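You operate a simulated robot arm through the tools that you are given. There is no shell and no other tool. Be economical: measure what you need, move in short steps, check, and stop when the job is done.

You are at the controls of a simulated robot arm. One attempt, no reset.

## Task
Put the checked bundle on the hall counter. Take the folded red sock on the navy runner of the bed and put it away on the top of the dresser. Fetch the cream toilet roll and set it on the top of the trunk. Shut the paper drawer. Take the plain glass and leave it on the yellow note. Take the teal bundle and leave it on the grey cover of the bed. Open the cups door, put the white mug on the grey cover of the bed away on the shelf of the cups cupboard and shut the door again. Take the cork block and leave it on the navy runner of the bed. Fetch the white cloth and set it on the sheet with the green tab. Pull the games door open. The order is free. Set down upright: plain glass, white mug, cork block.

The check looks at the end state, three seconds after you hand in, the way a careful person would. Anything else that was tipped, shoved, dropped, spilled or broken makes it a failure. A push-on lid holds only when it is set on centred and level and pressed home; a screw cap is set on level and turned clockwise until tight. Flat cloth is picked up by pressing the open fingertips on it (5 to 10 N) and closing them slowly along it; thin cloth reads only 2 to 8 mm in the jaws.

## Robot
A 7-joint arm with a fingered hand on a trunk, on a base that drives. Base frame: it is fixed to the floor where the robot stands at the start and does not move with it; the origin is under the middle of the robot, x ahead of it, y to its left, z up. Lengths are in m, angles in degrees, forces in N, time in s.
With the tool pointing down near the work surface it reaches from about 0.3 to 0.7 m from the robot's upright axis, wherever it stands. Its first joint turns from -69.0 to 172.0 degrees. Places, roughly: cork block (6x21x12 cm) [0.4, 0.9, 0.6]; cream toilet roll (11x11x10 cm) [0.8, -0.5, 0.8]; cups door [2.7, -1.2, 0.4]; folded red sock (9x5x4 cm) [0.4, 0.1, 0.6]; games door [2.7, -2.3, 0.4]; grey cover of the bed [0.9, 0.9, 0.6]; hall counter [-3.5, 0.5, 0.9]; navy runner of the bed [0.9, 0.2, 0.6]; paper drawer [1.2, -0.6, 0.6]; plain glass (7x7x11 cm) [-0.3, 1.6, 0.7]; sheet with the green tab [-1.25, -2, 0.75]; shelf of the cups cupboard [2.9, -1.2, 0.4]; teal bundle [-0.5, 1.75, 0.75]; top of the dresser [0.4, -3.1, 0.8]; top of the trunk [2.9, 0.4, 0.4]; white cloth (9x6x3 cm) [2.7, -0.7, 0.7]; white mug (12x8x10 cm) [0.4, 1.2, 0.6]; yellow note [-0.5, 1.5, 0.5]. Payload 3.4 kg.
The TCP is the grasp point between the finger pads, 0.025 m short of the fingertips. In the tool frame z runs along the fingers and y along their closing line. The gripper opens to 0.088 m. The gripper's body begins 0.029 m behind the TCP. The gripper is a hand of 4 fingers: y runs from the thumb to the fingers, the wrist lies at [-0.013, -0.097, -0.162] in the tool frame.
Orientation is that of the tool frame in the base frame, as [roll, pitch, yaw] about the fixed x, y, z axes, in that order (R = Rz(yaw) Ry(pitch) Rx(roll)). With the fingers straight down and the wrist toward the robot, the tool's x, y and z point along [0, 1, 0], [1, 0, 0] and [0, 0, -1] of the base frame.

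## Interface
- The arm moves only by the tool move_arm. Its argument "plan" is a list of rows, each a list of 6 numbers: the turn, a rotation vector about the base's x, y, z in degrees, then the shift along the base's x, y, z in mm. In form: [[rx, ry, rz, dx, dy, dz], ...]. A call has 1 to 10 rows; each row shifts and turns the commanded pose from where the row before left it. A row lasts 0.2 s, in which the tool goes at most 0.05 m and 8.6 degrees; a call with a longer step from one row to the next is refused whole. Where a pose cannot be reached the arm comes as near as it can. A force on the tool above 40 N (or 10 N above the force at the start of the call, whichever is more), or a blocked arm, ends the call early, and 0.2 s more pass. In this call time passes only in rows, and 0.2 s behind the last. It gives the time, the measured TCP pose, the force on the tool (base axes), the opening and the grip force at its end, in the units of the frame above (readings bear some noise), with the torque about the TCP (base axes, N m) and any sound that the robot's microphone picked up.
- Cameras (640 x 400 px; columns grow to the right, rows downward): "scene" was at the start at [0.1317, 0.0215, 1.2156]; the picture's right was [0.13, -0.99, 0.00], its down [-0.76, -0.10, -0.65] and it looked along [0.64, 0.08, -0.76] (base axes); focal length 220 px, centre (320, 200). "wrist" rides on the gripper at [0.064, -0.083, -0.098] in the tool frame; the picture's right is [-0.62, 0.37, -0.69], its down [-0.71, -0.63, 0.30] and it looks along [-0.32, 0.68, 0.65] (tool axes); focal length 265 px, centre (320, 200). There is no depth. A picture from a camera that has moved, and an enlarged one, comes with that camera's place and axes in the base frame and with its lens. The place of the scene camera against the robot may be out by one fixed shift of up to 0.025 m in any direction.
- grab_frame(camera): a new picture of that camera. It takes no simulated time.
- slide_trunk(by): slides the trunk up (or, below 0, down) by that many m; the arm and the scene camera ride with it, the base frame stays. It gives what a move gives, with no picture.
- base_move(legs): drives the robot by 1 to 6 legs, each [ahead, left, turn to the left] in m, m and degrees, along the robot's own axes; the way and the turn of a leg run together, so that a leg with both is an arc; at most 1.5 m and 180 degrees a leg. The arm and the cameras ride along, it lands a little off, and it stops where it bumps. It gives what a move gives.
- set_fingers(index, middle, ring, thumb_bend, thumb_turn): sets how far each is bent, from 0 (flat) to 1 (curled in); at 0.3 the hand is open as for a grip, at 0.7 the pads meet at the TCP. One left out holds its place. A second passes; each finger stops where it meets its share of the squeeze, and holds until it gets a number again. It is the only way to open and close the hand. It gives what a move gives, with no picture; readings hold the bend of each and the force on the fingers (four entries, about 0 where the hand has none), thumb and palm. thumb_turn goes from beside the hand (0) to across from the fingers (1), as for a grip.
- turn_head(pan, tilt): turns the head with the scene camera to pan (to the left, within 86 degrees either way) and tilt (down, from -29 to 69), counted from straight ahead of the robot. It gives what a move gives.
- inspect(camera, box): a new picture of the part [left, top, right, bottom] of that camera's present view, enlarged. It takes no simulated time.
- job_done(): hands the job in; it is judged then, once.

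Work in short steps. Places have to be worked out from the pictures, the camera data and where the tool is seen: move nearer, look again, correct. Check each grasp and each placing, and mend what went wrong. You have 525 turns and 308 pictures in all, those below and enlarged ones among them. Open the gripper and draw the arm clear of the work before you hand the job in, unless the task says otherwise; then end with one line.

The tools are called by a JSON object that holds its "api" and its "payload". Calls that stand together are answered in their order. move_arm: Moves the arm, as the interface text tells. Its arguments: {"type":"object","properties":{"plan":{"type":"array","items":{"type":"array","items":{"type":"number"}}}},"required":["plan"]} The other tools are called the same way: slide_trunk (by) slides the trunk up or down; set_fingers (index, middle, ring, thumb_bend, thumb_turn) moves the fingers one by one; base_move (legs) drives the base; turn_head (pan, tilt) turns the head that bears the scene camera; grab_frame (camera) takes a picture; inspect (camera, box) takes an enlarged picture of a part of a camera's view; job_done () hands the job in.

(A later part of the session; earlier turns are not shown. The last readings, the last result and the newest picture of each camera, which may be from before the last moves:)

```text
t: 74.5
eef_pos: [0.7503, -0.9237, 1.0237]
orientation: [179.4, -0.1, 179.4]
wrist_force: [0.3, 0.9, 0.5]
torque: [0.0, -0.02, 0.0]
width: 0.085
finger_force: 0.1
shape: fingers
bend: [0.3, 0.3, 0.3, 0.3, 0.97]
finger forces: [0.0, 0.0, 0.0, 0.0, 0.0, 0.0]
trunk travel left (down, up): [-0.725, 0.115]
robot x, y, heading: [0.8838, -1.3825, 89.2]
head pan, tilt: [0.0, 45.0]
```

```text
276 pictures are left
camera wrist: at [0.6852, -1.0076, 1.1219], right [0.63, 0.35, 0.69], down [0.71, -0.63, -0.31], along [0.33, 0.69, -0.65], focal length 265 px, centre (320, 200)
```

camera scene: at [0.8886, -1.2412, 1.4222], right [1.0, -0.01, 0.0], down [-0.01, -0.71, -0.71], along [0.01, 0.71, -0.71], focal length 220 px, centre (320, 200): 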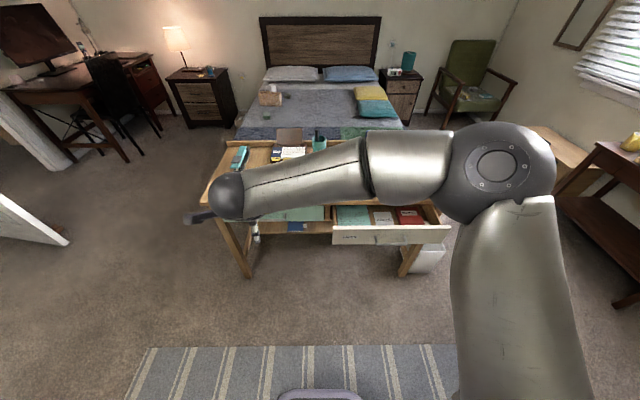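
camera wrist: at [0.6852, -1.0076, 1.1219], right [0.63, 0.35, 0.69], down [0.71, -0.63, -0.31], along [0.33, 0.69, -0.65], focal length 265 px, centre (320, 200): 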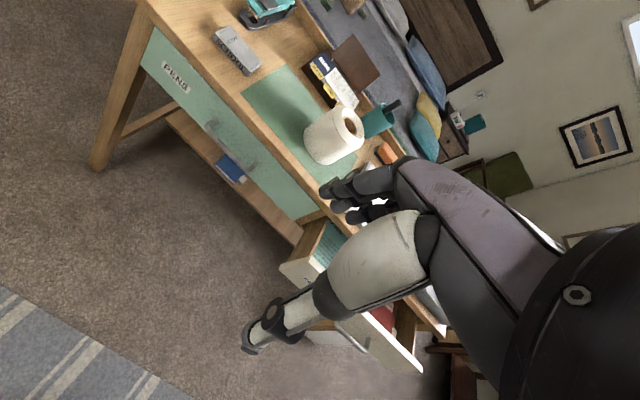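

Drawer front is around y≈-0.7, x 0.95–1.44, z 0.56–0.68. I shift right, close the hand, tilt it forward, ready to push beside the handle.

{"api": "base_move", "payload": {"legs": [[0, -0.2, 0.5]]}}

{"api": "slide_trunk", "payload": {"by": -0.25}}

{"api": "set_fingers", "payload": {"index": 0.7, "middle": 0.7, "ring": 0.7, "thumb_bend": 0.7}}

{"api": "move_arm", "payload": {"plan": [[8, 0, 0, 20, 0, -15], [8, 0, 0, 20, 0, -15], [8, 0, 0, 20, 0, -15], [8, 0, 0, 20, 0, -15], [8, 0, 0, 20, 0, -15], [8, 0, 0, 10, 0, -15], [8, 0, 0, 10, 0, -15], [8, 0, 0, 0, 0, -15]]}}

{"api": "grab_frame", "payload": {"camera": "scene"}}

{"api": "grab_frame", "payload": {"camera": "wrist"}}

```text
t: 76.1
eef_pos: [0.9484, -0.9261, 1.0243]
orientation: [179.4, -0.3, 179.9]
wrist_force: [-0.3, -0.5, 0.1]
torque: [0.02, 0.01, -0.02]
width: 0.0852
finger_force: 0.2
shape: fingers
bend: [0.3, 0.3, 0.3, 0.3, 0.97]
finger forces: [0.1, 0.0, 0.1, 0.0, 0.0, 0.1]
trunk travel left (down, up): [-0.725, 0.115]
robot x, y, heading: [1.0813, -1.3865, 89.9]
head pan, tilt: [0.0, 45.0]
```

```text
t: 78.7
eef_pos: [0.9476, -0.9268, 0.7737]
orientation: [179.4, -0.2, 179.8]
wrist_force: [-0.6, -1.2, 0.2]
torque: [-0.02, -0.01, 0.0]
width: 0.085
finger_force: 0.0
shape: fingers
bend: [0.3, 0.3, 0.3, 0.3, 0.97]
finger forces: [0.0, 0.0, 0.0, 0.1, 0.0, 0.0]
trunk travel left (down, up): [-0.475, 0.365]
robot x, y, heading: [1.0806, -1.3823, 89.7]
head pan, tilt: [0.0, 45.0]
```

```text
t: 79.7
eef_pos: [0.9477, -0.9272, 0.773]
orientation: [179.3, -0.1, 179.7]
wrist_force: [0.7, 1.5, 0.4]
torque: [0.03, 0.01, 0.03]
width: 0.0
finger_force: 0.1
shape: fingers
bend: [0.7, 0.7, 0.7, 0.7, 0.97]
finger forces: [0.0, 0.0, 0.0, 0.0, 0.1, 0.1]
trunk travel left (down, up): [-0.475, 0.365]
robot x, y, heading: [1.0827, -1.387, 89.7]
head pan, tilt: [0.0, 45.0]
```

```text
t: 81.5
eef_pos: [1.0679, -0.9272, 0.6546]
orientation: [115.2, -0.4, -179.8]
wrist_force: [0.2, -0.3, -0.4]
torque: [-0.02, -0.01, 0.0]
width: 0.0001
finger_force: 0.0
shape: fingers
bend: [0.7, 0.7, 0.7, 0.7, 0.97]
finger forces: [0.0, 0.0, 0.0, 0.0, 0.0, 0.1]
trunk travel left (down, up): [-0.475, 0.365]
robot x, y, heading: [1.0797, -1.3855, 89.9]
head pan, tilt: [0.0, 45.0]
```

```text
275 pictures are left
camera scene: at [1.0876, -1.2424, 1.1721], right [1.0, 0.0, 0.0], down [0.0, -0.71, -0.71], along [0.0, 0.71, -0.71], focal length 220 px, centre (320, 200)
```

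scene: 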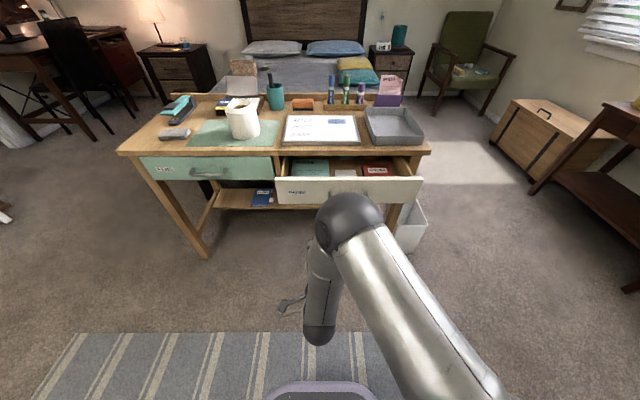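

```text
274 pictures are left
camera wrist: at [1.0027, -1.0504, 0.6216], right [0.63, -0.47, 0.62], down [0.71, 0.01, -0.7], along [0.32, 0.88, 0.34], focal length 265 px, centre (320, 200)
```

wrist: 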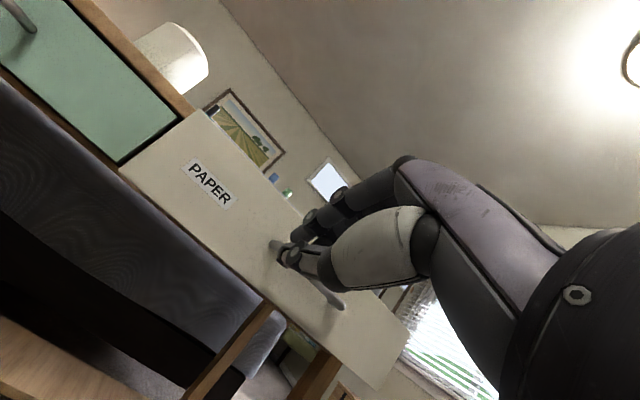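

The drawer front face is at z 0.61–0.725; the fingertips are level with it, left of the handle. I roll forward 0.15 m then push with the arm in small steps.

{"api": "base_move", "payload": {"legs": [[0.13, 0, 0]]}}

{"api": "move_arm", "payload": {"plan": [[0, 0, 0, 0, 15, 12], [0, 0, 0, 0, 20, 0], [0, 0, 0, 0, 20, 0], [0, 0, 0, 0, 20, 0], [0, 0, 0, 0, 20, 0], [0, 0, 0, 0, 20, 0], [0, 0, 0, 0, 20, 0]]}}

{"api": "grab_frame", "payload": {"camera": "scene"}}

```text
t: 82.8
eef_pos: [1.068, -0.7965, 0.6545]
orientation: [115.4, -0.3, 180.0]
wrist_force: [-0.3, 1.1, 0.5]
torque: [-0.01, 0.01, 0.02]
width: 0.0
finger_force: 0.0
shape: fingers
bend: [0.7, 0.7, 0.7, 0.7, 0.97]
finger forces: [0.1, 0.0, 0.0, 0.0, 0.0, 0.0]
trunk travel left (down, up): [-0.475, 0.365]
robot x, y, heading: [1.0832, -1.2596, 89.8]
head pan, tilt: [0.0, 45.0]
```

```text
t: 84.4
eef_pos: [1.0682, -0.6602, 0.667]
orientation: [115.4, -0.3, -180.0]
wrist_force: [-1.0, -0.5, -0.1]
torque: [0.01, -0.02, -0.01]
width: 0.0
finger_force: 0.1
shape: fingers
bend: [0.7, 0.7, 0.7, 0.7, 0.97]
finger forces: [0.0, 0.1, 0.0, 0.0, 0.0, 0.0]
trunk travel left (down, up): [-0.475, 0.365]
robot x, y, heading: [1.0846, -1.2548, 89.8]
head pan, tilt: [0.0, 45.0]
```

```text
273 pictures are left
camera scene: at [1.0883, -1.1129, 1.1721], right [1.0, 0.0, 0.0], down [0.0, -0.71, -0.71], along [0.0, 0.71, -0.71], focal length 220 px, centre (320, 200)
```

scene: 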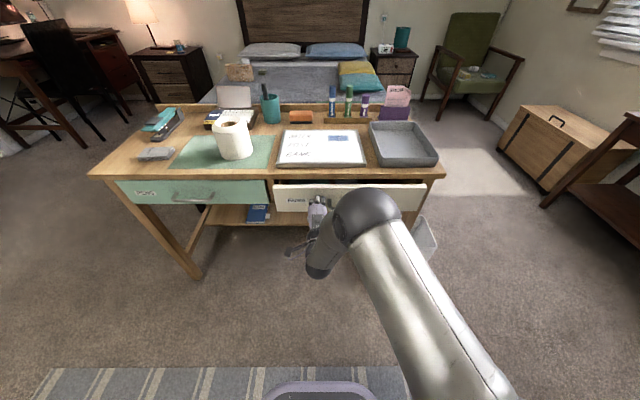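

The drawer has begun sliding, almost no force. I keep pushing.

{"api": "move_arm", "payload": {"plan": [[0, 0, 0, 0, 15, 0], [0, 0, 0, 0, 15, 0], [0, 0, 0, 0, 10, 0], [0, 0, 0, 0, 10, 0], [0, 0, 0, 0, 10, 0], [0, 0, 0, 0, 8, 0], [0, 0, 0, 0, 8, 0], [0, 0, 0, 0, 8, 0]]}}

{"api": "grab_frame", "payload": {"camera": "scene"}}

{"api": "grab_frame", "payload": {"camera": "wrist"}}

```text
t: 85.6
eef_pos: [1.0684, -0.6119, 0.671]
orientation: [114.9, -0.3, -179.8]
wrist_force: [5.5, -34.6, 10.8]
torque: [0.18, -0.04, -0.29]
width: 0.0
finger_force: 18.6
shape: fingers
bend: [0.72, 0.72, 0.71, 0.67, 0.97]
finger forces: [14.3, 16.4, 5.4, 0.0, 0.0, 0.0]
trunk travel left (down, up): [-0.475, 0.365]
robot x, y, heading: [1.0821, -1.255, 89.8]
head pan, tilt: [0.0, 45.0]
stopped in row 5: the force on the tool passed its limit (the readings are from after the stop); the commanded pose is now the measured one
```

```text
272 pictures are left
camera scene: at [1.0894, -1.1216, 1.1731], right [1.0, 0.0, 0.0], down [0.0, -0.7, -0.71], along [0.0, 0.71, -0.7], focal length 220 px, centre (320, 200)
```

scene: 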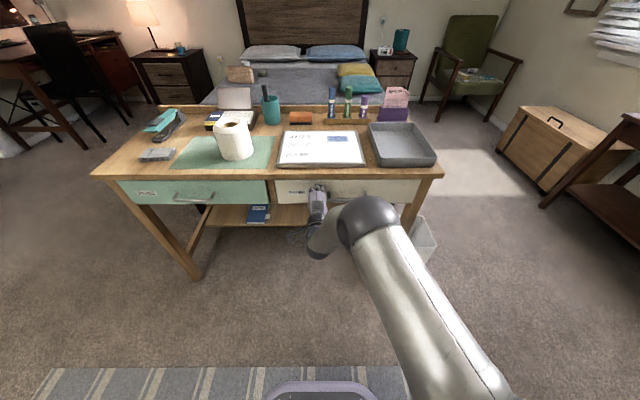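

```text
271 pictures are left
camera wrist: at [1.0034, -0.7355, 0.6363], right [0.62, -0.47, 0.62], down [0.71, 0.01, -0.7], along [0.32, 0.88, 0.34], focal length 265 px, centre (320, 200)
```

wrist: 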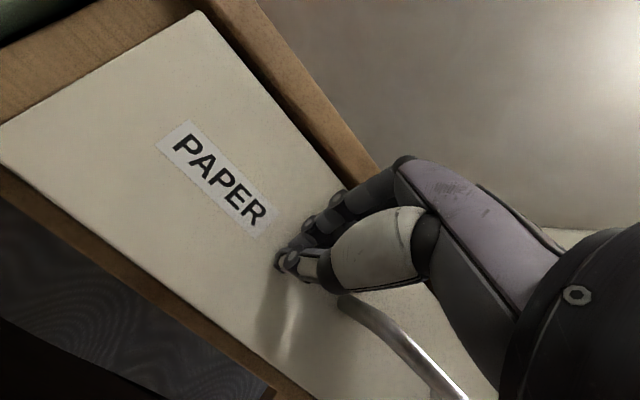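

Drawer shut (end stop felt, flush). I back off, untilt, raise and open the hand wide to read its maximal width for the roll.

{"api": "move_arm", "payload": {"plan": [[0, 0, 0, 0, -30, 0], [0, 0, 0, 0, -45, 0], [-8, 0, 0, 0, -45, 10], [-8, 0, 0, 0, -20, 30], [-8, 0, 0, 0, 0, 30], [-8, 0, 0, 0, 0, 30], [-8, 0, 0, 0, 0, 30], [-8, 0, 0, 0, 0, 30], [-8, 0, 0, 0, 0, 30], [-8.5, 0, 0, 0, 0, 30]]}}

{"api": "set_fingers", "payload": {"index": 0.1, "middle": 0.1, "ring": 0.1, "thumb_bend": 0.1}}

{"api": "slide_trunk", "payload": {"by": 0.2}}

{"api": "base_move", "payload": {"legs": [[-0.02, 0.27, 0]]}}

{"api": "grab_frame", "payload": {"camera": "wrist"}}

{"api": "grab_frame", "payload": {"camera": "scene"}}

```text
t: 87.8
eef_pos: [1.0692, -0.7459, 0.8868]
orientation: [180.0, -0.3, 179.8]
wrist_force: [0.4, 0.6, 0.1]
torque: [-0.02, 0.01, -0.02]
width: 0.0
finger_force: 0.2
shape: fingers
bend: [0.7, 0.7, 0.7, 0.7, 0.97]
finger forces: [0.1, 0.0, 0.0, 0.0, 0.1, 0.1]
trunk travel left (down, up): [-0.475, 0.365]
robot x, y, heading: [1.0826, -1.2558, 89.9]
head pan, tilt: [0.0, 45.0]
```

```text
t: 88.8
eef_pos: [1.0678, -0.7467, 0.8865]
orientation: [179.9, -0.3, 179.9]
wrist_force: [-0.2, 0.8, -0.1]
torque: [0.0, 0.02, 0.0]
width: 0.1199
finger_force: 0.1
shape: fingers
bend: [0.1, 0.1, 0.1, 0.1, 0.97]
finger forces: [0.1, 0.0, 0.0, 0.0, 0.0, 0.0]
trunk travel left (down, up): [-0.475, 0.365]
robot x, y, heading: [1.0838, -1.2561, 89.6]
head pan, tilt: [0.0, 45.0]
```

```text
t: 90.9
eef_pos: [1.0682, -0.7439, 1.0863]
orientation: [179.8, -0.3, 179.8]
wrist_force: [0.7, -0.5, 0.0]
torque: [-0.02, 0.0, 0.0]
width: 0.1204
finger_force: 0.1
shape: fingers
bend: [0.1, 0.1, 0.1, 0.1, 0.97]
finger forces: [0.0, 0.0, 0.0, 0.0, 0.0, 0.1]
trunk travel left (down, up): [-0.675, 0.165]
robot x, y, heading: [1.0837, -1.2627, 89.7]
head pan, tilt: [0.0, 45.0]
```

```text
t: 92.9
eef_pos: [0.7954, -0.7639, 1.0864]
orientation: [179.9, -0.3, 179.7]
wrist_force: [-0.4, 0.6, 0.5]
torque: [0.02, -0.02, 0.02]
width: 0.12
finger_force: 0.0
shape: fingers
bend: [0.1, 0.1, 0.1, 0.1, 0.97]
finger forces: [0.0, 0.1, 0.1, 0.0, 0.1, 0.0]
trunk travel left (down, up): [-0.675, 0.165]
robot x, y, heading: [0.8121, -1.2768, 89.8]
head pan, tilt: [0.0, 45.0]
```

```text
270 pictures are left
camera wrist: at [0.7309, -0.8469, 1.1848], right [0.62, 0.36, 0.69], down [0.71, -0.63, -0.31], along [0.32, 0.68, -0.65], focal length 265 px, centre (320, 200)
```

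wrist: 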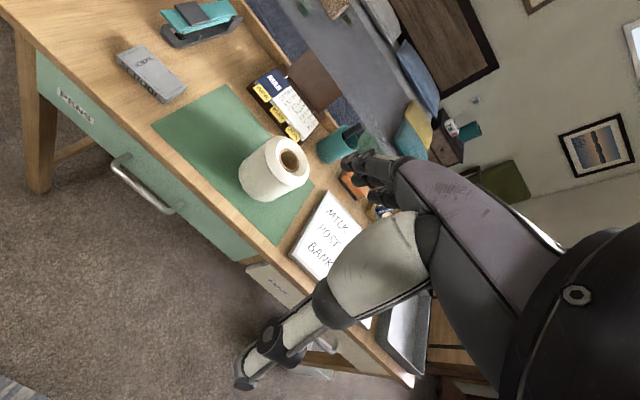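

```text
269 pictures are left
camera scene: at [0.8156, -1.1325, 1.3721], right [1.0, -0.01, 0.0], down [0.0, -0.71, -0.71], along [0.0, 0.71, -0.71], focal length 220 px, centre (320, 200)
```

scene: 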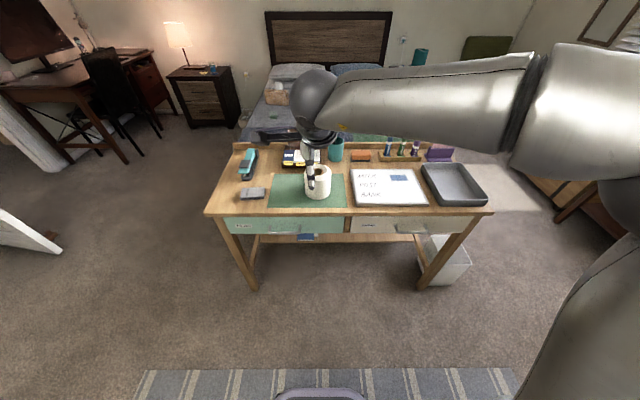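

The hand opens to 0.12 m at bend 0.1; flat gives more, enough for the 11 cm roll. Roll centre ≈ (0.798, -0.49). I open flat and move above it.

{"api": "set_fingers", "payload": {"index": 0, "middle": 0, "ring": 0, "thumb_bend": 0}}

{"api": "move_arm", "payload": {"plan": [[0, 0, 0, 0, 46, -10], [0, 0, 0, 0, 46, -10], [0, 0, 0, 0, 46, -10], [0, 0, 0, 1, 46, -10], [0, 0, 0, 1, 46, -10], [0, 0, 0, 1, 44, -10], [0, 0, 0, 0, 0, -35], [0, 0, 0, 0, 0, -40]]}}

{"api": "grab_frame", "payload": {"camera": "wrist"}}

{"api": "grab_frame", "payload": {"camera": "scene"}}

```text
t: 93.9
eef_pos: [0.7959, -0.7651, 1.0869]
orientation: [179.9, -0.3, 179.8]
wrist_force: [-0.5, -0.3, 0.8]
torque: [0.02, -0.02, -0.01]
width: 0.132
finger_force: 0.0
shape: fingers
bend: [0.0, 0.0, 0.0, 0.0, 0.97]
finger forces: [0.1, 0.0, 0.1, 0.0, 0.0, 0.1]
trunk travel left (down, up): [-0.675, 0.165]
robot x, y, heading: [0.8114, -1.274, 89.6]
head pan, tilt: [0.0, 45.0]
```

```text
t: 95.7
eef_pos: [0.7996, -0.577, 0.9652]
orientation: [179.9, -0.3, 179.8]
wrist_force: [0.0, 0.2, 0.0]
torque: [0.04, -0.01, 0.01]
width: 0.1325
finger_force: 0.0
shape: fingers
bend: [0.0, 0.0, 0.0, 0.0, 0.98]
finger forces: [0.1, 0.1, 0.1, 0.1, 0.1, 0.0]
out of reach, approached as far as the arm can: row 5, 6
trunk travel left (down, up): [-0.675, 0.165]
robot x, y, heading: [0.8117, -1.2741, 89.7]
head pan, tilt: [0.0, 45.0]
```

```text
268 pictures are left
camera wrist: at [0.7342, -0.6597, 1.064], right [0.63, 0.36, 0.69], down [0.71, -0.63, -0.31], along [0.32, 0.68, -0.65], focal length 265 px, centre (320, 200)
```

wrist: 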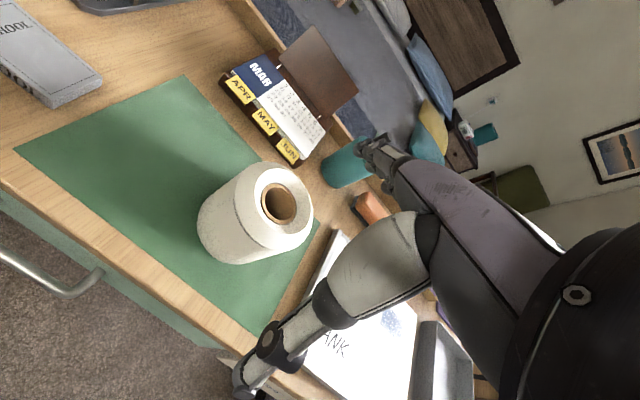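

```text
267 pictures are left
camera scene: at [0.8159, -1.1316, 1.372], right [1.0, 0.0, 0.0], down [0.0, -0.71, -0.71], along [0.0, 0.71, -0.71], focal length 220 px, centre (320, 200)
```

scene: 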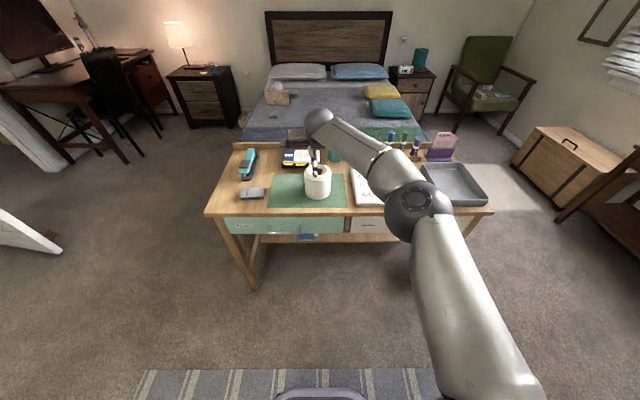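

I drive forward a little to bring the roll within reach; roll top centre recomputed (0.803, -0.482).

{"api": "base_move", "payload": {"legs": [[0.095, 0, 0]]}}

{"api": "grab_frame", "payload": {"camera": "wrist"}}

```text
t: 96.8
eef_pos: [0.7994, -0.4824, 0.9648]
orientation: [179.9, -0.4, 179.8]
wrist_force: [0.1, -0.3, -0.1]
torque: [0.0, -0.04, 0.0]
width: 0.1323
finger_force: 0.0
shape: fingers
bend: [0.0, 0.0, 0.0, 0.0, 0.98]
finger forces: [0.0, 0.0, 0.0, 0.1, 0.0, 0.0]
trunk travel left (down, up): [-0.675, 0.165]
robot x, y, heading: [0.8109, -1.1821, 89.8]
head pan, tilt: [0.0, 45.0]
```

```text
266 pictures are left
camera wrist: at [0.7347, -0.5636, 1.0643], right [0.62, 0.36, 0.69], down [0.71, -0.63, -0.31], along [0.32, 0.68, -0.65], focal length 265 px, centre (320, 200)
```

wrist: 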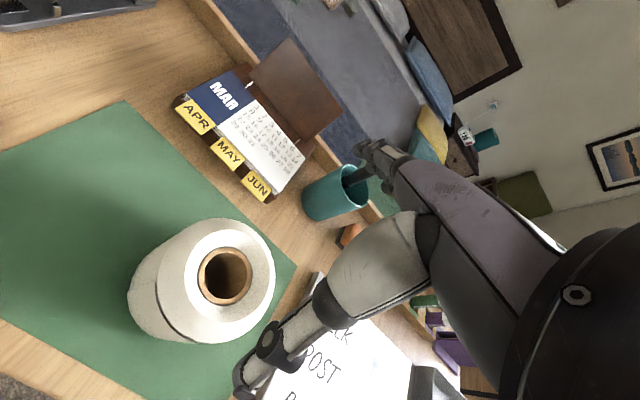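

Aligned over the roll. I gain reach margin: pull the arm back 0.1 m and drive 0.1 m ahead.

{"api": "move_arm", "payload": {"plan": [[0, 0, 0, 0, -48, 0], [0, 0, 0, 0, -48, 0], [0, 0, 0, 0, -4, 0]]}}

{"api": "base_move", "payload": {"legs": [[0.1, 0, 0]]}}

{"api": "grab_frame", "payload": {"camera": "wrist"}}

```text
t: 97.6
eef_pos: [0.7995, -0.5815, 0.9646]
orientation: [179.9, -0.2, 179.8]
wrist_force: [-0.2, 0.1, -0.3]
torque: [0.01, 0.02, 0.02]
width: 0.1323
finger_force: 0.0
shape: fingers
bend: [0.0, 0.0, 0.0, 0.0, 0.98]
finger forces: [0.0, 0.0, 0.1, 0.0, 0.0, 0.0]
trunk travel left (down, up): [-0.675, 0.165]
robot x, y, heading: [0.8117, -1.1821, 89.7]
head pan, tilt: [0.0, 45.0]
```

```text
t: 98.7
eef_pos: [0.7992, -0.4827, 0.9662]
orientation: [179.8, -0.2, 179.7]
wrist_force: [0.8, 0.0, -0.1]
torque: [0.0, 0.01, 0.0]
width: 0.1321
finger_force: 0.1
shape: fingers
bend: [0.0, 0.0, 0.0, 0.0, 0.98]
finger forces: [0.1, 0.1, 0.0, 0.0, 0.1, 0.1]
trunk travel left (down, up): [-0.675, 0.165]
robot x, y, heading: [0.8086, -1.0839, 89.7]
head pan, tilt: [0.0, 45.0]
```

```text
265 pictures are left
camera wrist: at [0.7346, -0.5649, 1.064], right [0.63, 0.36, 0.69], down [0.71, -0.63, -0.31], along [0.32, 0.68, -0.65], focal length 265 px, centre (320, 200)
```

wrist: 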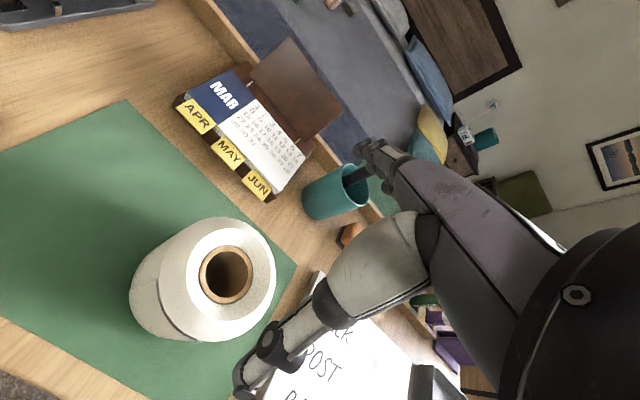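

Still aligned. I lower to just above the roll's rim and check clearance.

{"api": "move_arm", "payload": {"plan": [[0, 0, 0, 0, 0, -35], [0, 0, 0, 0, 0, -35]]}}

{"api": "grab_frame", "payload": {"camera": "wrist"}}

{"api": "inspect", "payload": {"camera": "scene", "box": [220, 120, 420, 245]}}

```text
t: 99.3
eef_pos: [0.7986, -0.4832, 0.8943]
orientation: [179.8, -0.4, 179.7]
wrist_force: [0.4, -0.2, 0.0]
torque: [-0.01, 0.02, -0.03]
width: 0.1323
finger_force: 0.1
shape: fingers
bend: [0.0, 0.0, 0.0, 0.0, 0.98]
finger forces: [0.0, 0.0, 0.0, 0.0, 0.1, 0.0]
trunk travel left (down, up): [-0.675, 0.165]
robot x, y, heading: [0.8122, -1.08, 89.8]
head pan, tilt: [0.0, 45.0]
```

```text
264 pictures are left
camera wrist: at [0.7339, -0.5641, 0.9937], right [0.63, 0.36, 0.69], down [0.71, -0.63, -0.31], along [0.32, 0.68, -0.65], focal length 265 px, centre (320, 200)
```

wrist: 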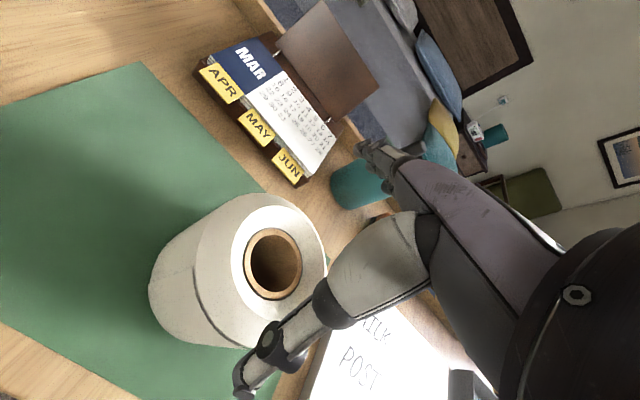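

```text
3.20 times, centred on (320, 182) of scene
camera zoom: at [0.8172, -0.9382, 1.3721], right [1.0, -0.01, 0.0], down [0.0, -0.71, -0.71], along [0.0, 0.71, -0.71], focal length 704 px, centre (320, 256)
```

zoom: 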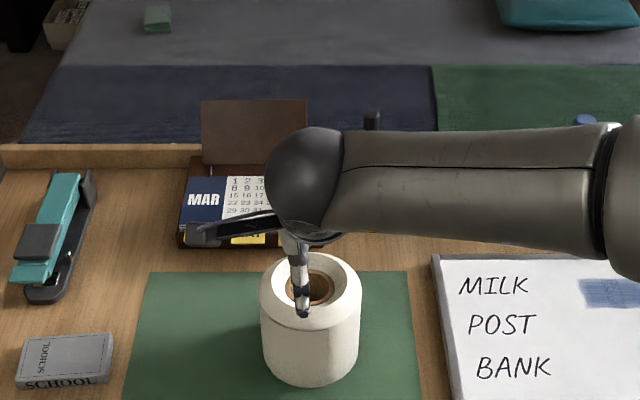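

Roll top centre is (0.797, -0.4855); I correct by 2 mm and go down around it slowly.

{"api": "move_arm", "payload": {"plan": [[0, 0, 0, -1, -2, -10], [0, 0, 0, 0, 0, -15], [0, 0, 0, 0, 0, -15], [0, 0, 0, 0, 0, -15]]}}

{"api": "grab_frame", "payload": {"camera": "wrist"}}

```text
t: 100.3
eef_pos: [0.7977, -0.4853, 0.8407]
orientation: [179.9, -0.3, 179.7]
wrist_force: [0.9, 1.0, -0.1]
torque: [-0.01, 0.02, -0.01]
width: 0.1323
finger_force: 0.1
shape: fingers
bend: [0.0, 0.0, 0.0, 0.0, 0.98]
finger forces: [0.0, 0.0, 0.0, 0.0, 0.0, 0.0]
trunk travel left (down, up): [-0.675, 0.165]
robot x, y, heading: [0.8119, -1.0801, 89.6]
head pan, tilt: [0.0, 45.0]
```

```text
262 pictures are left
camera wrist: at [0.7333, -0.5669, 0.9386], right [0.63, 0.36, 0.69], down [0.71, -0.63, -0.31], along [0.32, 0.68, -0.65], focal length 265 px, centre (320, 200)
```

wrist: 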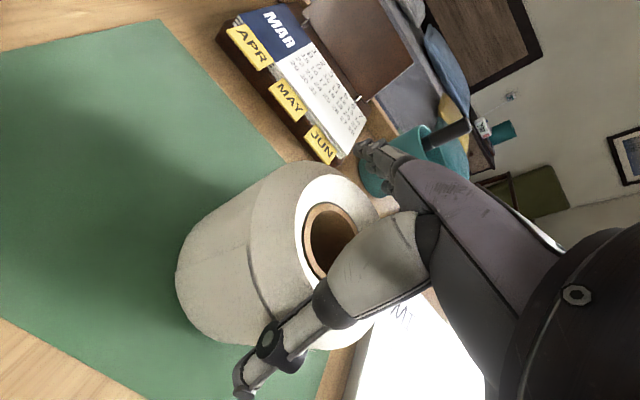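

No contact; the thumb is outside the near wall. I lower another 12 mm and close.

{"api": "move_arm", "payload": {"plan": [[0, 0, 0, 0, 0, -6], [0, 0, 0, 0, 0, -6]]}}

{"api": "set_fingers", "payload": {"index": 0.6, "middle": 0.6, "ring": 0.6, "thumb_bend": 0.6}}

{"api": "grab_frame", "payload": {"camera": "wrist"}}

```text
t: 100.9
eef_pos: [0.7991, -0.4847, 0.8291]
orientation: [179.9, -0.2, 179.8]
wrist_force: [-0.7, 0.3, -1.0]
torque: [-0.01, 0.02, 0.0]
width: 0.1324
finger_force: 0.1
shape: fingers
bend: [0.0, 0.0, 0.0, 0.0, 0.98]
finger forces: [0.1, 0.1, 0.0, 0.1, 0.0, 0.0]
trunk travel left (down, up): [-0.675, 0.165]
robot x, y, heading: [0.8119, -1.0819, 89.9]
head pan, tilt: [0.0, 45.0]
```

```text
t: 101.9
eef_pos: [0.7971, -0.486, 0.8317]
orientation: [179.7, -0.3, 179.8]
wrist_force: [-0.6, 0.8, 11.2]
torque: [0.45, 0.0, 0.02]
width: 0.1
finger_force: 31.5
shape: fingers
bend: [0.15, 0.33, 0.32, 0.43, 0.94]
finger forces: [13.7, 7.8, 9.9, 0.0, 31.2, 0.1]
trunk travel left (down, up): [-0.675, 0.165]
robot x, y, heading: [0.8089, -1.0804, 89.8]
head pan, tilt: [0.0, 45.0]
```

```text
261 pictures are left
camera wrist: at [0.733, -0.5685, 0.9286], right [0.63, 0.36, 0.69], down [0.71, -0.63, -0.31], along [0.32, 0.69, -0.65], focal length 265 px, centre (320, 200)
```

wrist: 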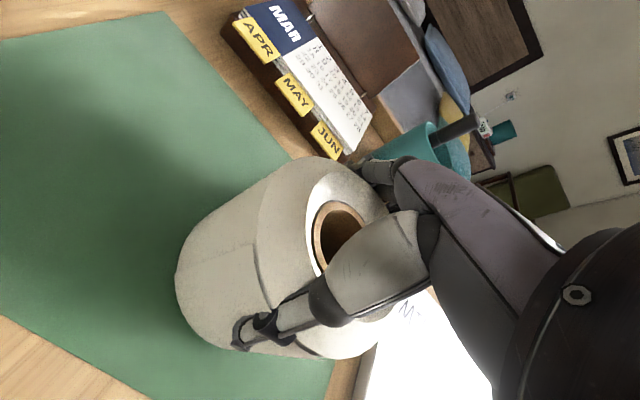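

Gripped. I lift slowly and check.

{"api": "move_arm", "payload": {"plan": [[0, 0, 0, 0, 0, 15], [0, 0, 0, 0, 0, 30], [0, 0, 0, 0, 0, 40]]}}

{"api": "grab_frame", "payload": {"camera": "wrist"}}

```text
t: 102.7
eef_pos: [0.7979, -0.4849, 0.9137]
orientation: [179.8, -0.2, 179.8]
wrist_force: [0.1, -0.2, -0.3]
torque: [0.0, 0.03, 0.01]
width: 0.0983
finger_force: 27.2
shape: fingers
bend: [0.16, 0.34, 0.33, 0.44, 0.94]
finger forces: [9.8, 7.4, 9.9, 0.0, 28.6, 0.0]
trunk travel left (down, up): [-0.675, 0.165]
robot x, y, heading: [0.8148, -1.0815, 89.9]
head pan, tilt: [0.0, 45.0]
```

```text
260 pictures are left
camera wrist: at [0.7333, -0.5674, 1.0125], right [0.62, 0.36, 0.69], down [0.71, -0.63, -0.31], along [0.32, 0.68, -0.65], focal length 265 px, centre (320, 200)
```

wrist: 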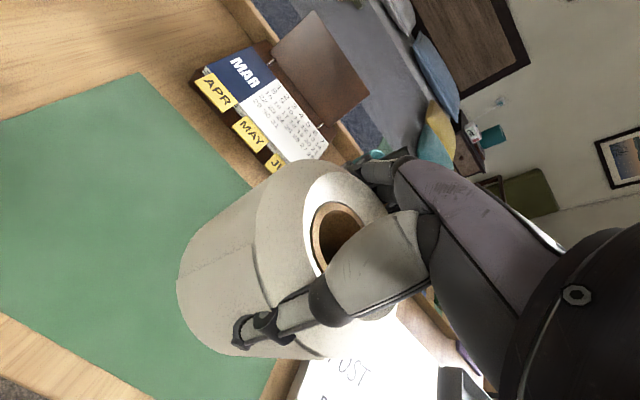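

Lift is good. I raise more, back off and turn east, then look.

{"api": "move_arm", "payload": {"plan": [[0, 0, 0, 0, 0, 45], [0, 0, 0, 0, -20, 40], [0, 0, 0, 0, -48, 0], [0, 0, 0, 0, -48, 0]]}}

{"api": "base_move", "payload": {"legs": [[-0.4, 0, 0], [0, 0, -90]]}}

{"api": "turn_head", "payload": {"pan": 35, "tilt": 25}}

{"api": "grab_frame", "payload": {"camera": "scene"}}

{"api": "grab_frame", "payload": {"camera": "wrist"}}

```text
t: 103.7
eef_pos: [0.798, -0.6039, 1.0006]
orientation: [179.8, -0.3, 179.7]
wrist_force: [-0.1, 0.2, -2.0]
torque: [0.03, 0.01, 0.02]
width: 0.0985
finger_force: 27.7
shape: fingers
bend: [0.16, 0.34, 0.33, 0.45, 0.94]
finger forces: [9.5, 7.5, 9.7, 0.0, 28.3, 0.1]
trunk travel left (down, up): [-0.675, 0.165]
robot x, y, heading: [0.8133, -1.0871, 89.8]
head pan, tilt: [0.0, 45.0]
```

```text
t: 110.0
eef_pos: [1.2901, -1.4517, 0.9999]
orientation: [179.9, -0.2, 90.7]
wrist_force: [0.8, -0.5, -1.3]
torque: [0.0, 0.0, 0.03]
width: 0.0975
finger_force: 25.8
shape: fingers
bend: [0.16, 0.34, 0.33, 0.45, 0.94]
finger forces: [9.1, 7.2, 9.3, 0.0, 27.1, 0.1]
trunk travel left (down, up): [-0.675, 0.165]
robot x, y, heading: [0.811, -1.4743, 0.7]
head pan, tilt: [0.0, 45.0]
```

```text
t: 111.0
eef_pos: [1.2909, -1.4518, 1.0002]
orientation: [180.0, -0.3, 90.7]
wrist_force: [-0.7, -0.1, -0.8]
torque: [0.0, 0.0, 0.02]
width: 0.0974
finger_force: 26.5
shape: fingers
bend: [0.16, 0.34, 0.33, 0.45, 0.94]
finger forces: [9.1, 7.2, 9.3, 0.0, 27.2, 0.0]
trunk travel left (down, up): [-0.675, 0.165]
robot x, y, heading: [0.8125, -1.4756, 0.5]
head pan, tilt: [35.0, 25.0]
```

```text
259 pictures are left
camera scene: at [0.9411, -1.4073, 1.4026], right [0.58, -0.81, 0.0], down [-0.34, -0.25, -0.91], along [0.74, 0.53, -0.42], focal length 220 px, centre (320, 200)
```

scene: 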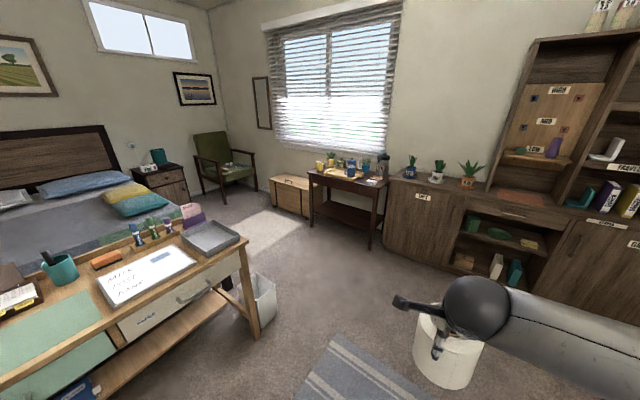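

```text
258 pictures are left
camera wrist: at [1.2054, -1.3876, 1.0985], right [0.37, -0.62, 0.69], down [-0.62, -0.72, -0.31], along [0.69, -0.31, -0.65], focal length 265 px, centre (320, 200)
```

wrist: 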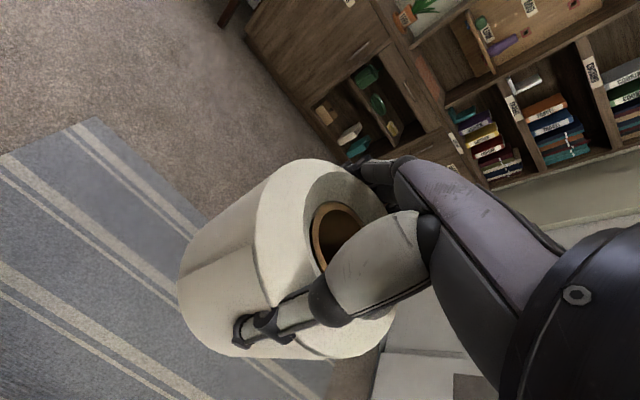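

Way is clear: I drive ahead to x≈2.05, then sideways left to in front of the trunk.

{"api": "base_move", "payload": {"legs": [[1.22, 0, 0], [0, 1.0, 0], [0, 0.8, 0]]}}

{"api": "turn_head", "payload": {"pan": 0, "tilt": 40}}

{"api": "grab_frame", "payload": {"camera": "scene"}}

{"api": "grab_frame", "payload": {"camera": "wrist"}}

```text
t: 125.6
eef_pos: [2.4264, 0.3562, 1.0]
orientation: [179.9, -0.3, 92.2]
wrist_force: [0.3, -0.1, -1.4]
torque: [0.01, 0.0, -0.01]
width: 0.0975
finger_force: 26.0
shape: fingers
bend: [0.16, 0.34, 0.33, 0.45, 0.94]
finger forces: [9.1, 7.2, 9.3, 0.0, 27.1, 0.0]
trunk travel left (down, up): [-0.675, 0.165]
robot x, y, heading: [1.9486, 0.3207, 2.0]
head pan, tilt: [35.0, 25.0]
```

```text
t: 126.6
eef_pos: [2.4259, 0.3553, 1.0004]
orientation: [179.8, -0.4, 92.2]
wrist_force: [-0.3, -0.2, -0.7]
torque: [-0.01, 0.02, 0.02]
width: 0.0975
finger_force: 25.9
shape: fingers
bend: [0.16, 0.34, 0.33, 0.45, 0.94]
finger forces: [9.1, 7.2, 9.3, 0.0, 27.1, 0.0]
trunk travel left (down, up): [-0.675, 0.165]
robot x, y, heading: [1.9491, 0.3227, 2.2]
head pan, tilt: [0.0, 40.0]
```

```text
257 pictures are left
camera scene: at [2.0877, 0.338, 1.3794], right [0.04, -1.0, 0.0], down [-0.64, -0.02, -0.77], along [0.77, 0.03, -0.64], focal length 220 px, centre (320, 200)
```

scene: 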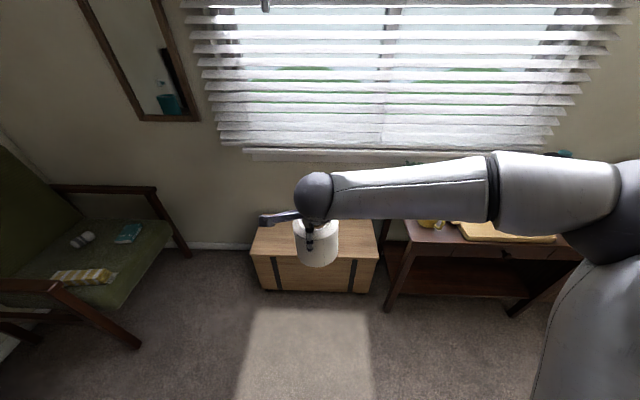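

```text
256 pictures are left
camera wrist: at [2.3397, 0.4172, 1.0985], right [0.39, -0.61, 0.69], down [-0.6, -0.74, -0.31], along [0.7, -0.29, -0.65], focal length 265 px, centre (320, 200)
```

wrist: 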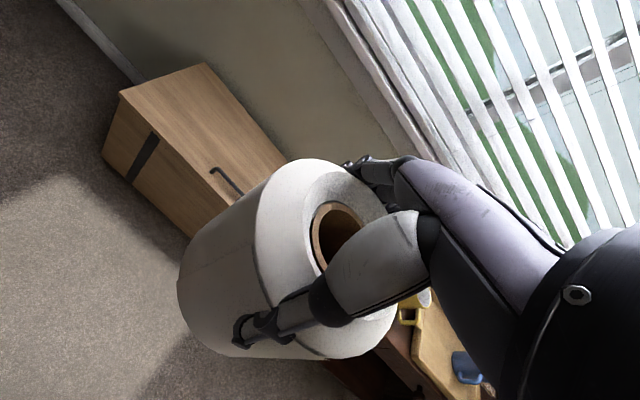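

The checked bundle seems to be on the green chair's seat (seen at left). Trunk top spans x 2.78–3.08, y to 0.73, handle at about (2.83, 0.40). I aim for (2.93, 0.58).

{"api": "base_move", "payload": {"legs": [[0.38, 0.2, -2]]}}

{"api": "inspect", "payload": {"camera": "scene", "box": [0, 150, 240, 350]}}

{"api": "grab_frame", "payload": {"camera": "wrist"}}

```text
t: 129.3
eef_pos: [2.8054, 0.5444, 0.9991]
orientation: [180.0, -0.2, 89.9]
wrist_force: [-0.4, 0.4, -1.3]
torque: [0.03, -0.01, 0.02]
width: 0.0975
finger_force: 26.7
shape: fingers
bend: [0.16, 0.34, 0.33, 0.45, 0.94]
finger forces: [9.1, 7.2, 9.3, 0.0, 27.0, 0.0]
trunk travel left (down, up): [-0.675, 0.165]
robot x, y, heading: [2.3255, 0.5297, 0.2]
head pan, tilt: [0.0, 40.0]
```

```text
2.00 times, centred on (120, 250) of scene
camera zoom: at [2.4655, 0.5405, 1.3793], right [0.0, -1.0, 0.0], down [-0.64, 0.0, -0.77], along [0.77, 0.0, -0.64], focal length 440 px, centre (720, 100)
```

zoom: 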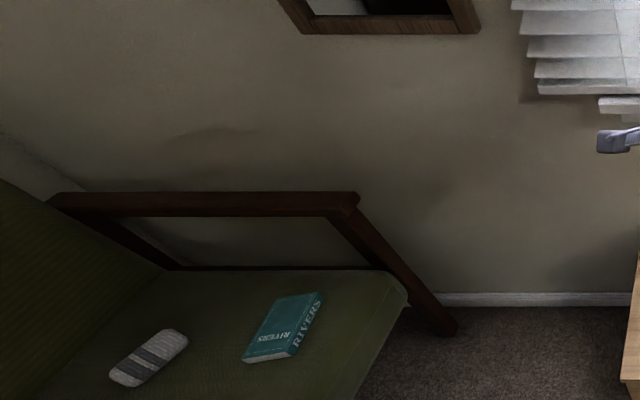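

```text
254 pictures are left
camera wrist: at [2.7208, 0.6096, 1.0984], right [0.37, -0.62, 0.69], down [-0.63, -0.71, -0.31], along [0.68, -0.32, -0.65], focal length 265 px, centre (320, 200)
```

wrist: 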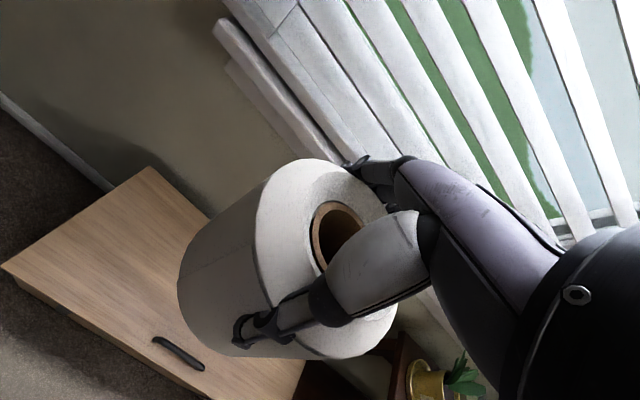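

Now move over (2.93, 0.575) and lower most of the way.

{"api": "move_arm", "payload": {"plan": [[0, 0, 0, 40, 10, -20], [0, 0, 0, 40, 10, -20], [0, 0, 0, 40, 10, -20], [0, 0, 0, 4, 0, -48], [0, 0, 0, 0, 0, -48], [0, 0, 0, 0, 0, -48], [0, 0, 0, 0, 0, -48], [0, 0, 0, 0, 0, -48], [0, 0, 0, 0, 0, -48], [0, 0, 0, 0, 0, -48]]}}

{"api": "grab_frame", "payload": {"camera": "wrist"}}

{"api": "grab_frame", "payload": {"camera": "scene"}}

```text
t: 131.5
eef_pos: [2.9282, 0.574, 0.6056]
orientation: [179.9, -0.3, 89.9]
wrist_force: [0.4, 0.6, -0.8]
torque: [0.01, 0.04, 0.02]
width: 0.0968
finger_force: 25.8
shape: fingers
bend: [0.16, 0.34, 0.33, 0.46, 0.94]
finger forces: [8.4, 7.2, 9.0, 0.0, 26.2, 0.0]
trunk travel left (down, up): [-0.675, 0.165]
robot x, y, heading: [2.3239, 0.5279, 0.2]
head pan, tilt: [0.0, 40.0]
```

```text
253 pictures are left
camera wrist: at [2.8435, 0.6387, 0.7036], right [0.37, -0.62, 0.69], down [-0.63, -0.71, -0.31], along [0.69, -0.32, -0.65], focal length 265 px, centre (320, 200)
```

wrist: 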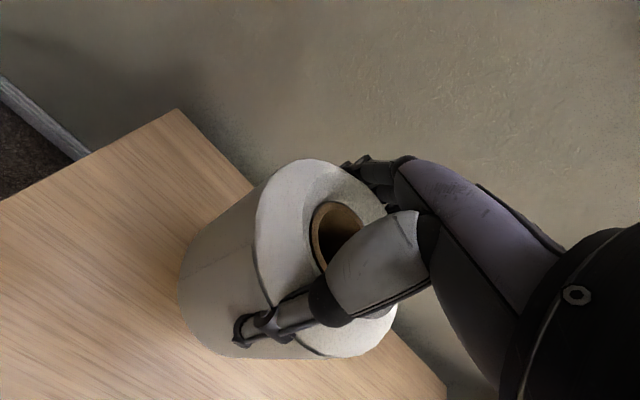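

```text
252 pictures are left
camera scene: at [2.4655, 0.5404, 1.3794], right [0.0, -1.0, 0.0], down [-0.64, 0.0, -0.77], along [0.77, 0.0, -0.64], focal length 220 px, centre (320, 200)
```

scene: 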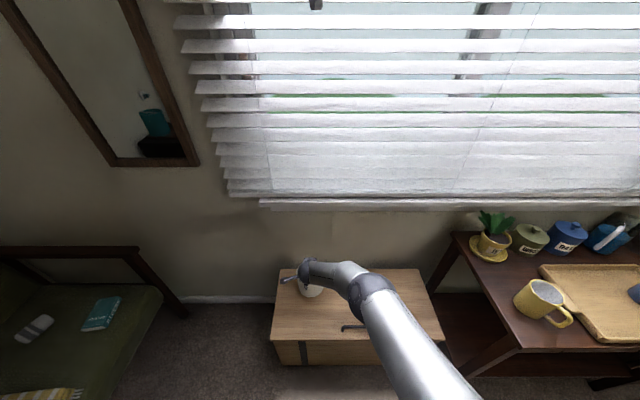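

Over clear wood. I lower until contact.

{"api": "move_arm", "payload": {"plan": [[0, 0, 0, 0, 0, -40], [0, 0, 0, 0, 0, -40], [0, 0, 0, 0, 0, -15], [0, 0, 0, 0, 0, -8], [0, 0, 0, 0, 0, -6], [0, 0, 0, 0, 0, -6], [0, 0, 0, 0, 0, -5], [0, 0, 0, 0, 0, -5], [0, 0, 0, 0, 0, -5]]}}

{"api": "grab_frame", "payload": {"camera": "wrist"}}

```text
t: 133.5
eef_pos: [2.9195, 0.5601, 0.5538]
orientation: [179.9, -0.3, 89.9]
wrist_force: [-1.0, -0.1, -1.2]
torque: [-0.01, -0.01, -0.01]
width: 0.0964
finger_force: 24.9
shape: fingers
bend: [0.17, 0.34, 0.33, 0.46, 0.94]
finger forces: [8.3, 7.2, 9.1, 0.1, 26.0, 0.0]
out of reach, approached as far as the arm can: row 1, 2, 3, 4, 5, 6, 7, 8, 9
trunk travel left (down, up): [-0.675, 0.165]
robot x, y, heading: [2.3263, 0.5275, -0.1]
head pan, tilt: [0.0, 40.0]
```

```text
251 pictures are left
camera wrist: at [2.8368, 0.6254, 0.6519], right [0.37, -0.62, 0.69], down [-0.63, -0.71, -0.31], along [0.68, -0.32, -0.65], focal length 265 px, centre (320, 200)
```

wrist: 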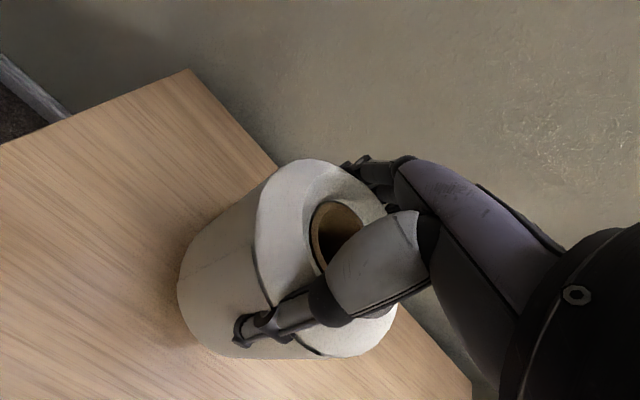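

The arm is at its limit; I use the trunk to lower, in small steps.

{"api": "slide_trunk", "payload": {"by": -0.05}}

{"api": "slide_trunk", "payload": {"by": -0.01}}

```text
t: 134.4
eef_pos: [2.9219, 0.5606, 0.5088]
orientation: [179.1, -0.4, 89.9]
wrist_force: [-6.4, -5.1, 33.1]
torque: [0.08, -0.96, -0.14]
width: 0.0986
finger_force: 30.9
shape: fingers
bend: [0.15, 0.34, 0.32, 0.46, 0.94]
finger forces: [13.3, 7.4, 9.3, 0.0, 31.4, 0.0]
trunk travel left (down, up): [-0.625, 0.215]
robot x, y, heading: [2.326, 0.5314, -0.1]
head pan, tilt: [0.0, 40.0]
```

```text
t: 134.7
eef_pos: [2.9246, 0.5594, 0.5103]
orientation: [178.8, -0.5, 90.0]
wrist_force: [-9.3, -3.2, 26.9]
torque: [0.1, -0.45, -0.05]
width: 0.0989
finger_force: 32.2
shape: fingers
bend: [0.15, 0.34, 0.32, 0.45, 0.94]
finger forces: [12.7, 7.2, 9.0, 0.0, 35.8, 0.0]
trunk travel left (down, up): [-0.623, 0.217]
robot x, y, heading: [2.3276, 0.525, -0.2]
head pan, tilt: [0.0, 40.0]
stopped: the force on the tool passed its limit (the readings are from after the stop); the commanded pose is now the measured one
```

Contact, roll standing on the trunk. I open and raise.

{"api": "slide_trunk", "payload": {"by": 0.004}}

{"api": "set_fingers", "payload": {"index": 0, "middle": 0, "ring": 0, "thumb_bend": 0}}

{"api": "grab_frame", "payload": {"camera": "wrist"}}

```text
t: 135.2
eef_pos: [2.9241, 0.5585, 0.511]
orientation: [179.1, -0.4, 89.9]
wrist_force: [2.1, 0.2, 13.5]
torque: [0.05, -0.85, 0.0]
width: 0.0988
finger_force: 29.4
shape: fingers
bend: [0.15, 0.33, 0.32, 0.46, 0.94]
finger forces: [13.4, 8.2, 10.0, 0.0, 26.8, 0.0]
trunk travel left (down, up): [-0.627, 0.213]
robot x, y, heading: [2.3247, 0.5294, -0.6]
head pan, tilt: [0.0, 40.0]
```

```text
t: 136.2
eef_pos: [2.9235, 0.5603, 0.5082]
orientation: [179.5, -0.3, 89.8]
wrist_force: [0.6, -0.6, -0.2]
torque: [0.0, -0.01, -0.04]
width: 0.1323
finger_force: 0.0
shape: fingers
bend: [0.0, 0.0, 0.0, 0.0, 0.97]
finger forces: [0.0, 0.0, 0.1, 0.0, 0.0, 0.1]
trunk travel left (down, up): [-0.627, 0.213]
robot x, y, heading: [2.3276, 0.5283, -0.2]
head pan, tilt: [0.0, 40.0]
```

```text
250 pictures are left
camera wrist: at [2.839, 0.6248, 0.6066], right [0.36, -0.62, 0.69], down [-0.63, -0.71, -0.31], along [0.69, -0.32, -0.65], focal length 265 px, centre (320, 200)
```

wrist: 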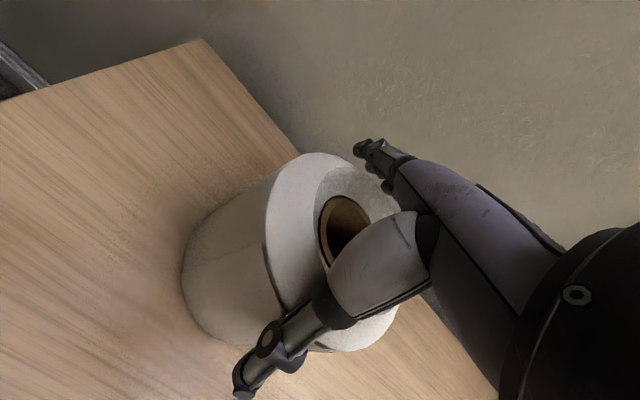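

{"api": "slide_trunk", "payload": {"by": 0.2}}

{"api": "grab_frame", "payload": {"camera": "wrist"}}

```text
t: 138.4
eef_pos: [2.9231, 0.5602, 0.7087]
orientation: [179.6, -0.3, 90.0]
wrist_force: [0.2, -0.6, 0.9]
torque: [-0.02, 0.02, 0.0]
width: 0.1321
finger_force: 0.1
shape: fingers
bend: [0.0, 0.0, 0.0, 0.0, 0.97]
finger forces: [0.0, 0.1, 0.0, 0.0, 0.1, 0.1]
trunk travel left (down, up): [-0.827, 0.013]
robot x, y, heading: [2.3254, 0.5272, -0.2]
head pan, tilt: [0.0, 40.0]
```

```text
249 pictures are left
camera wrist: at [2.8391, 0.6248, 0.8066], right [0.36, -0.62, 0.69], down [-0.63, -0.71, -0.31], along [0.69, -0.32, -0.65], focal length 265 px, centre (320, 200)
```

wrist: 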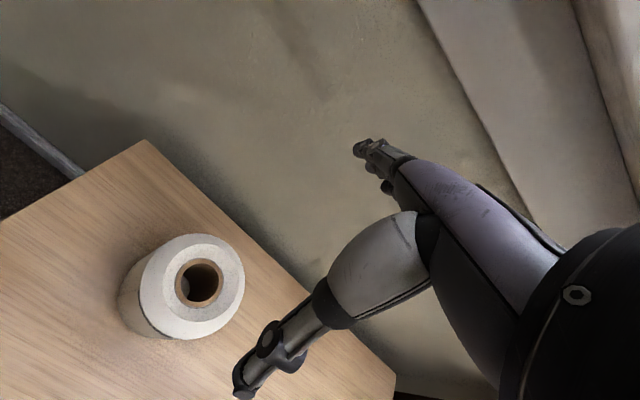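

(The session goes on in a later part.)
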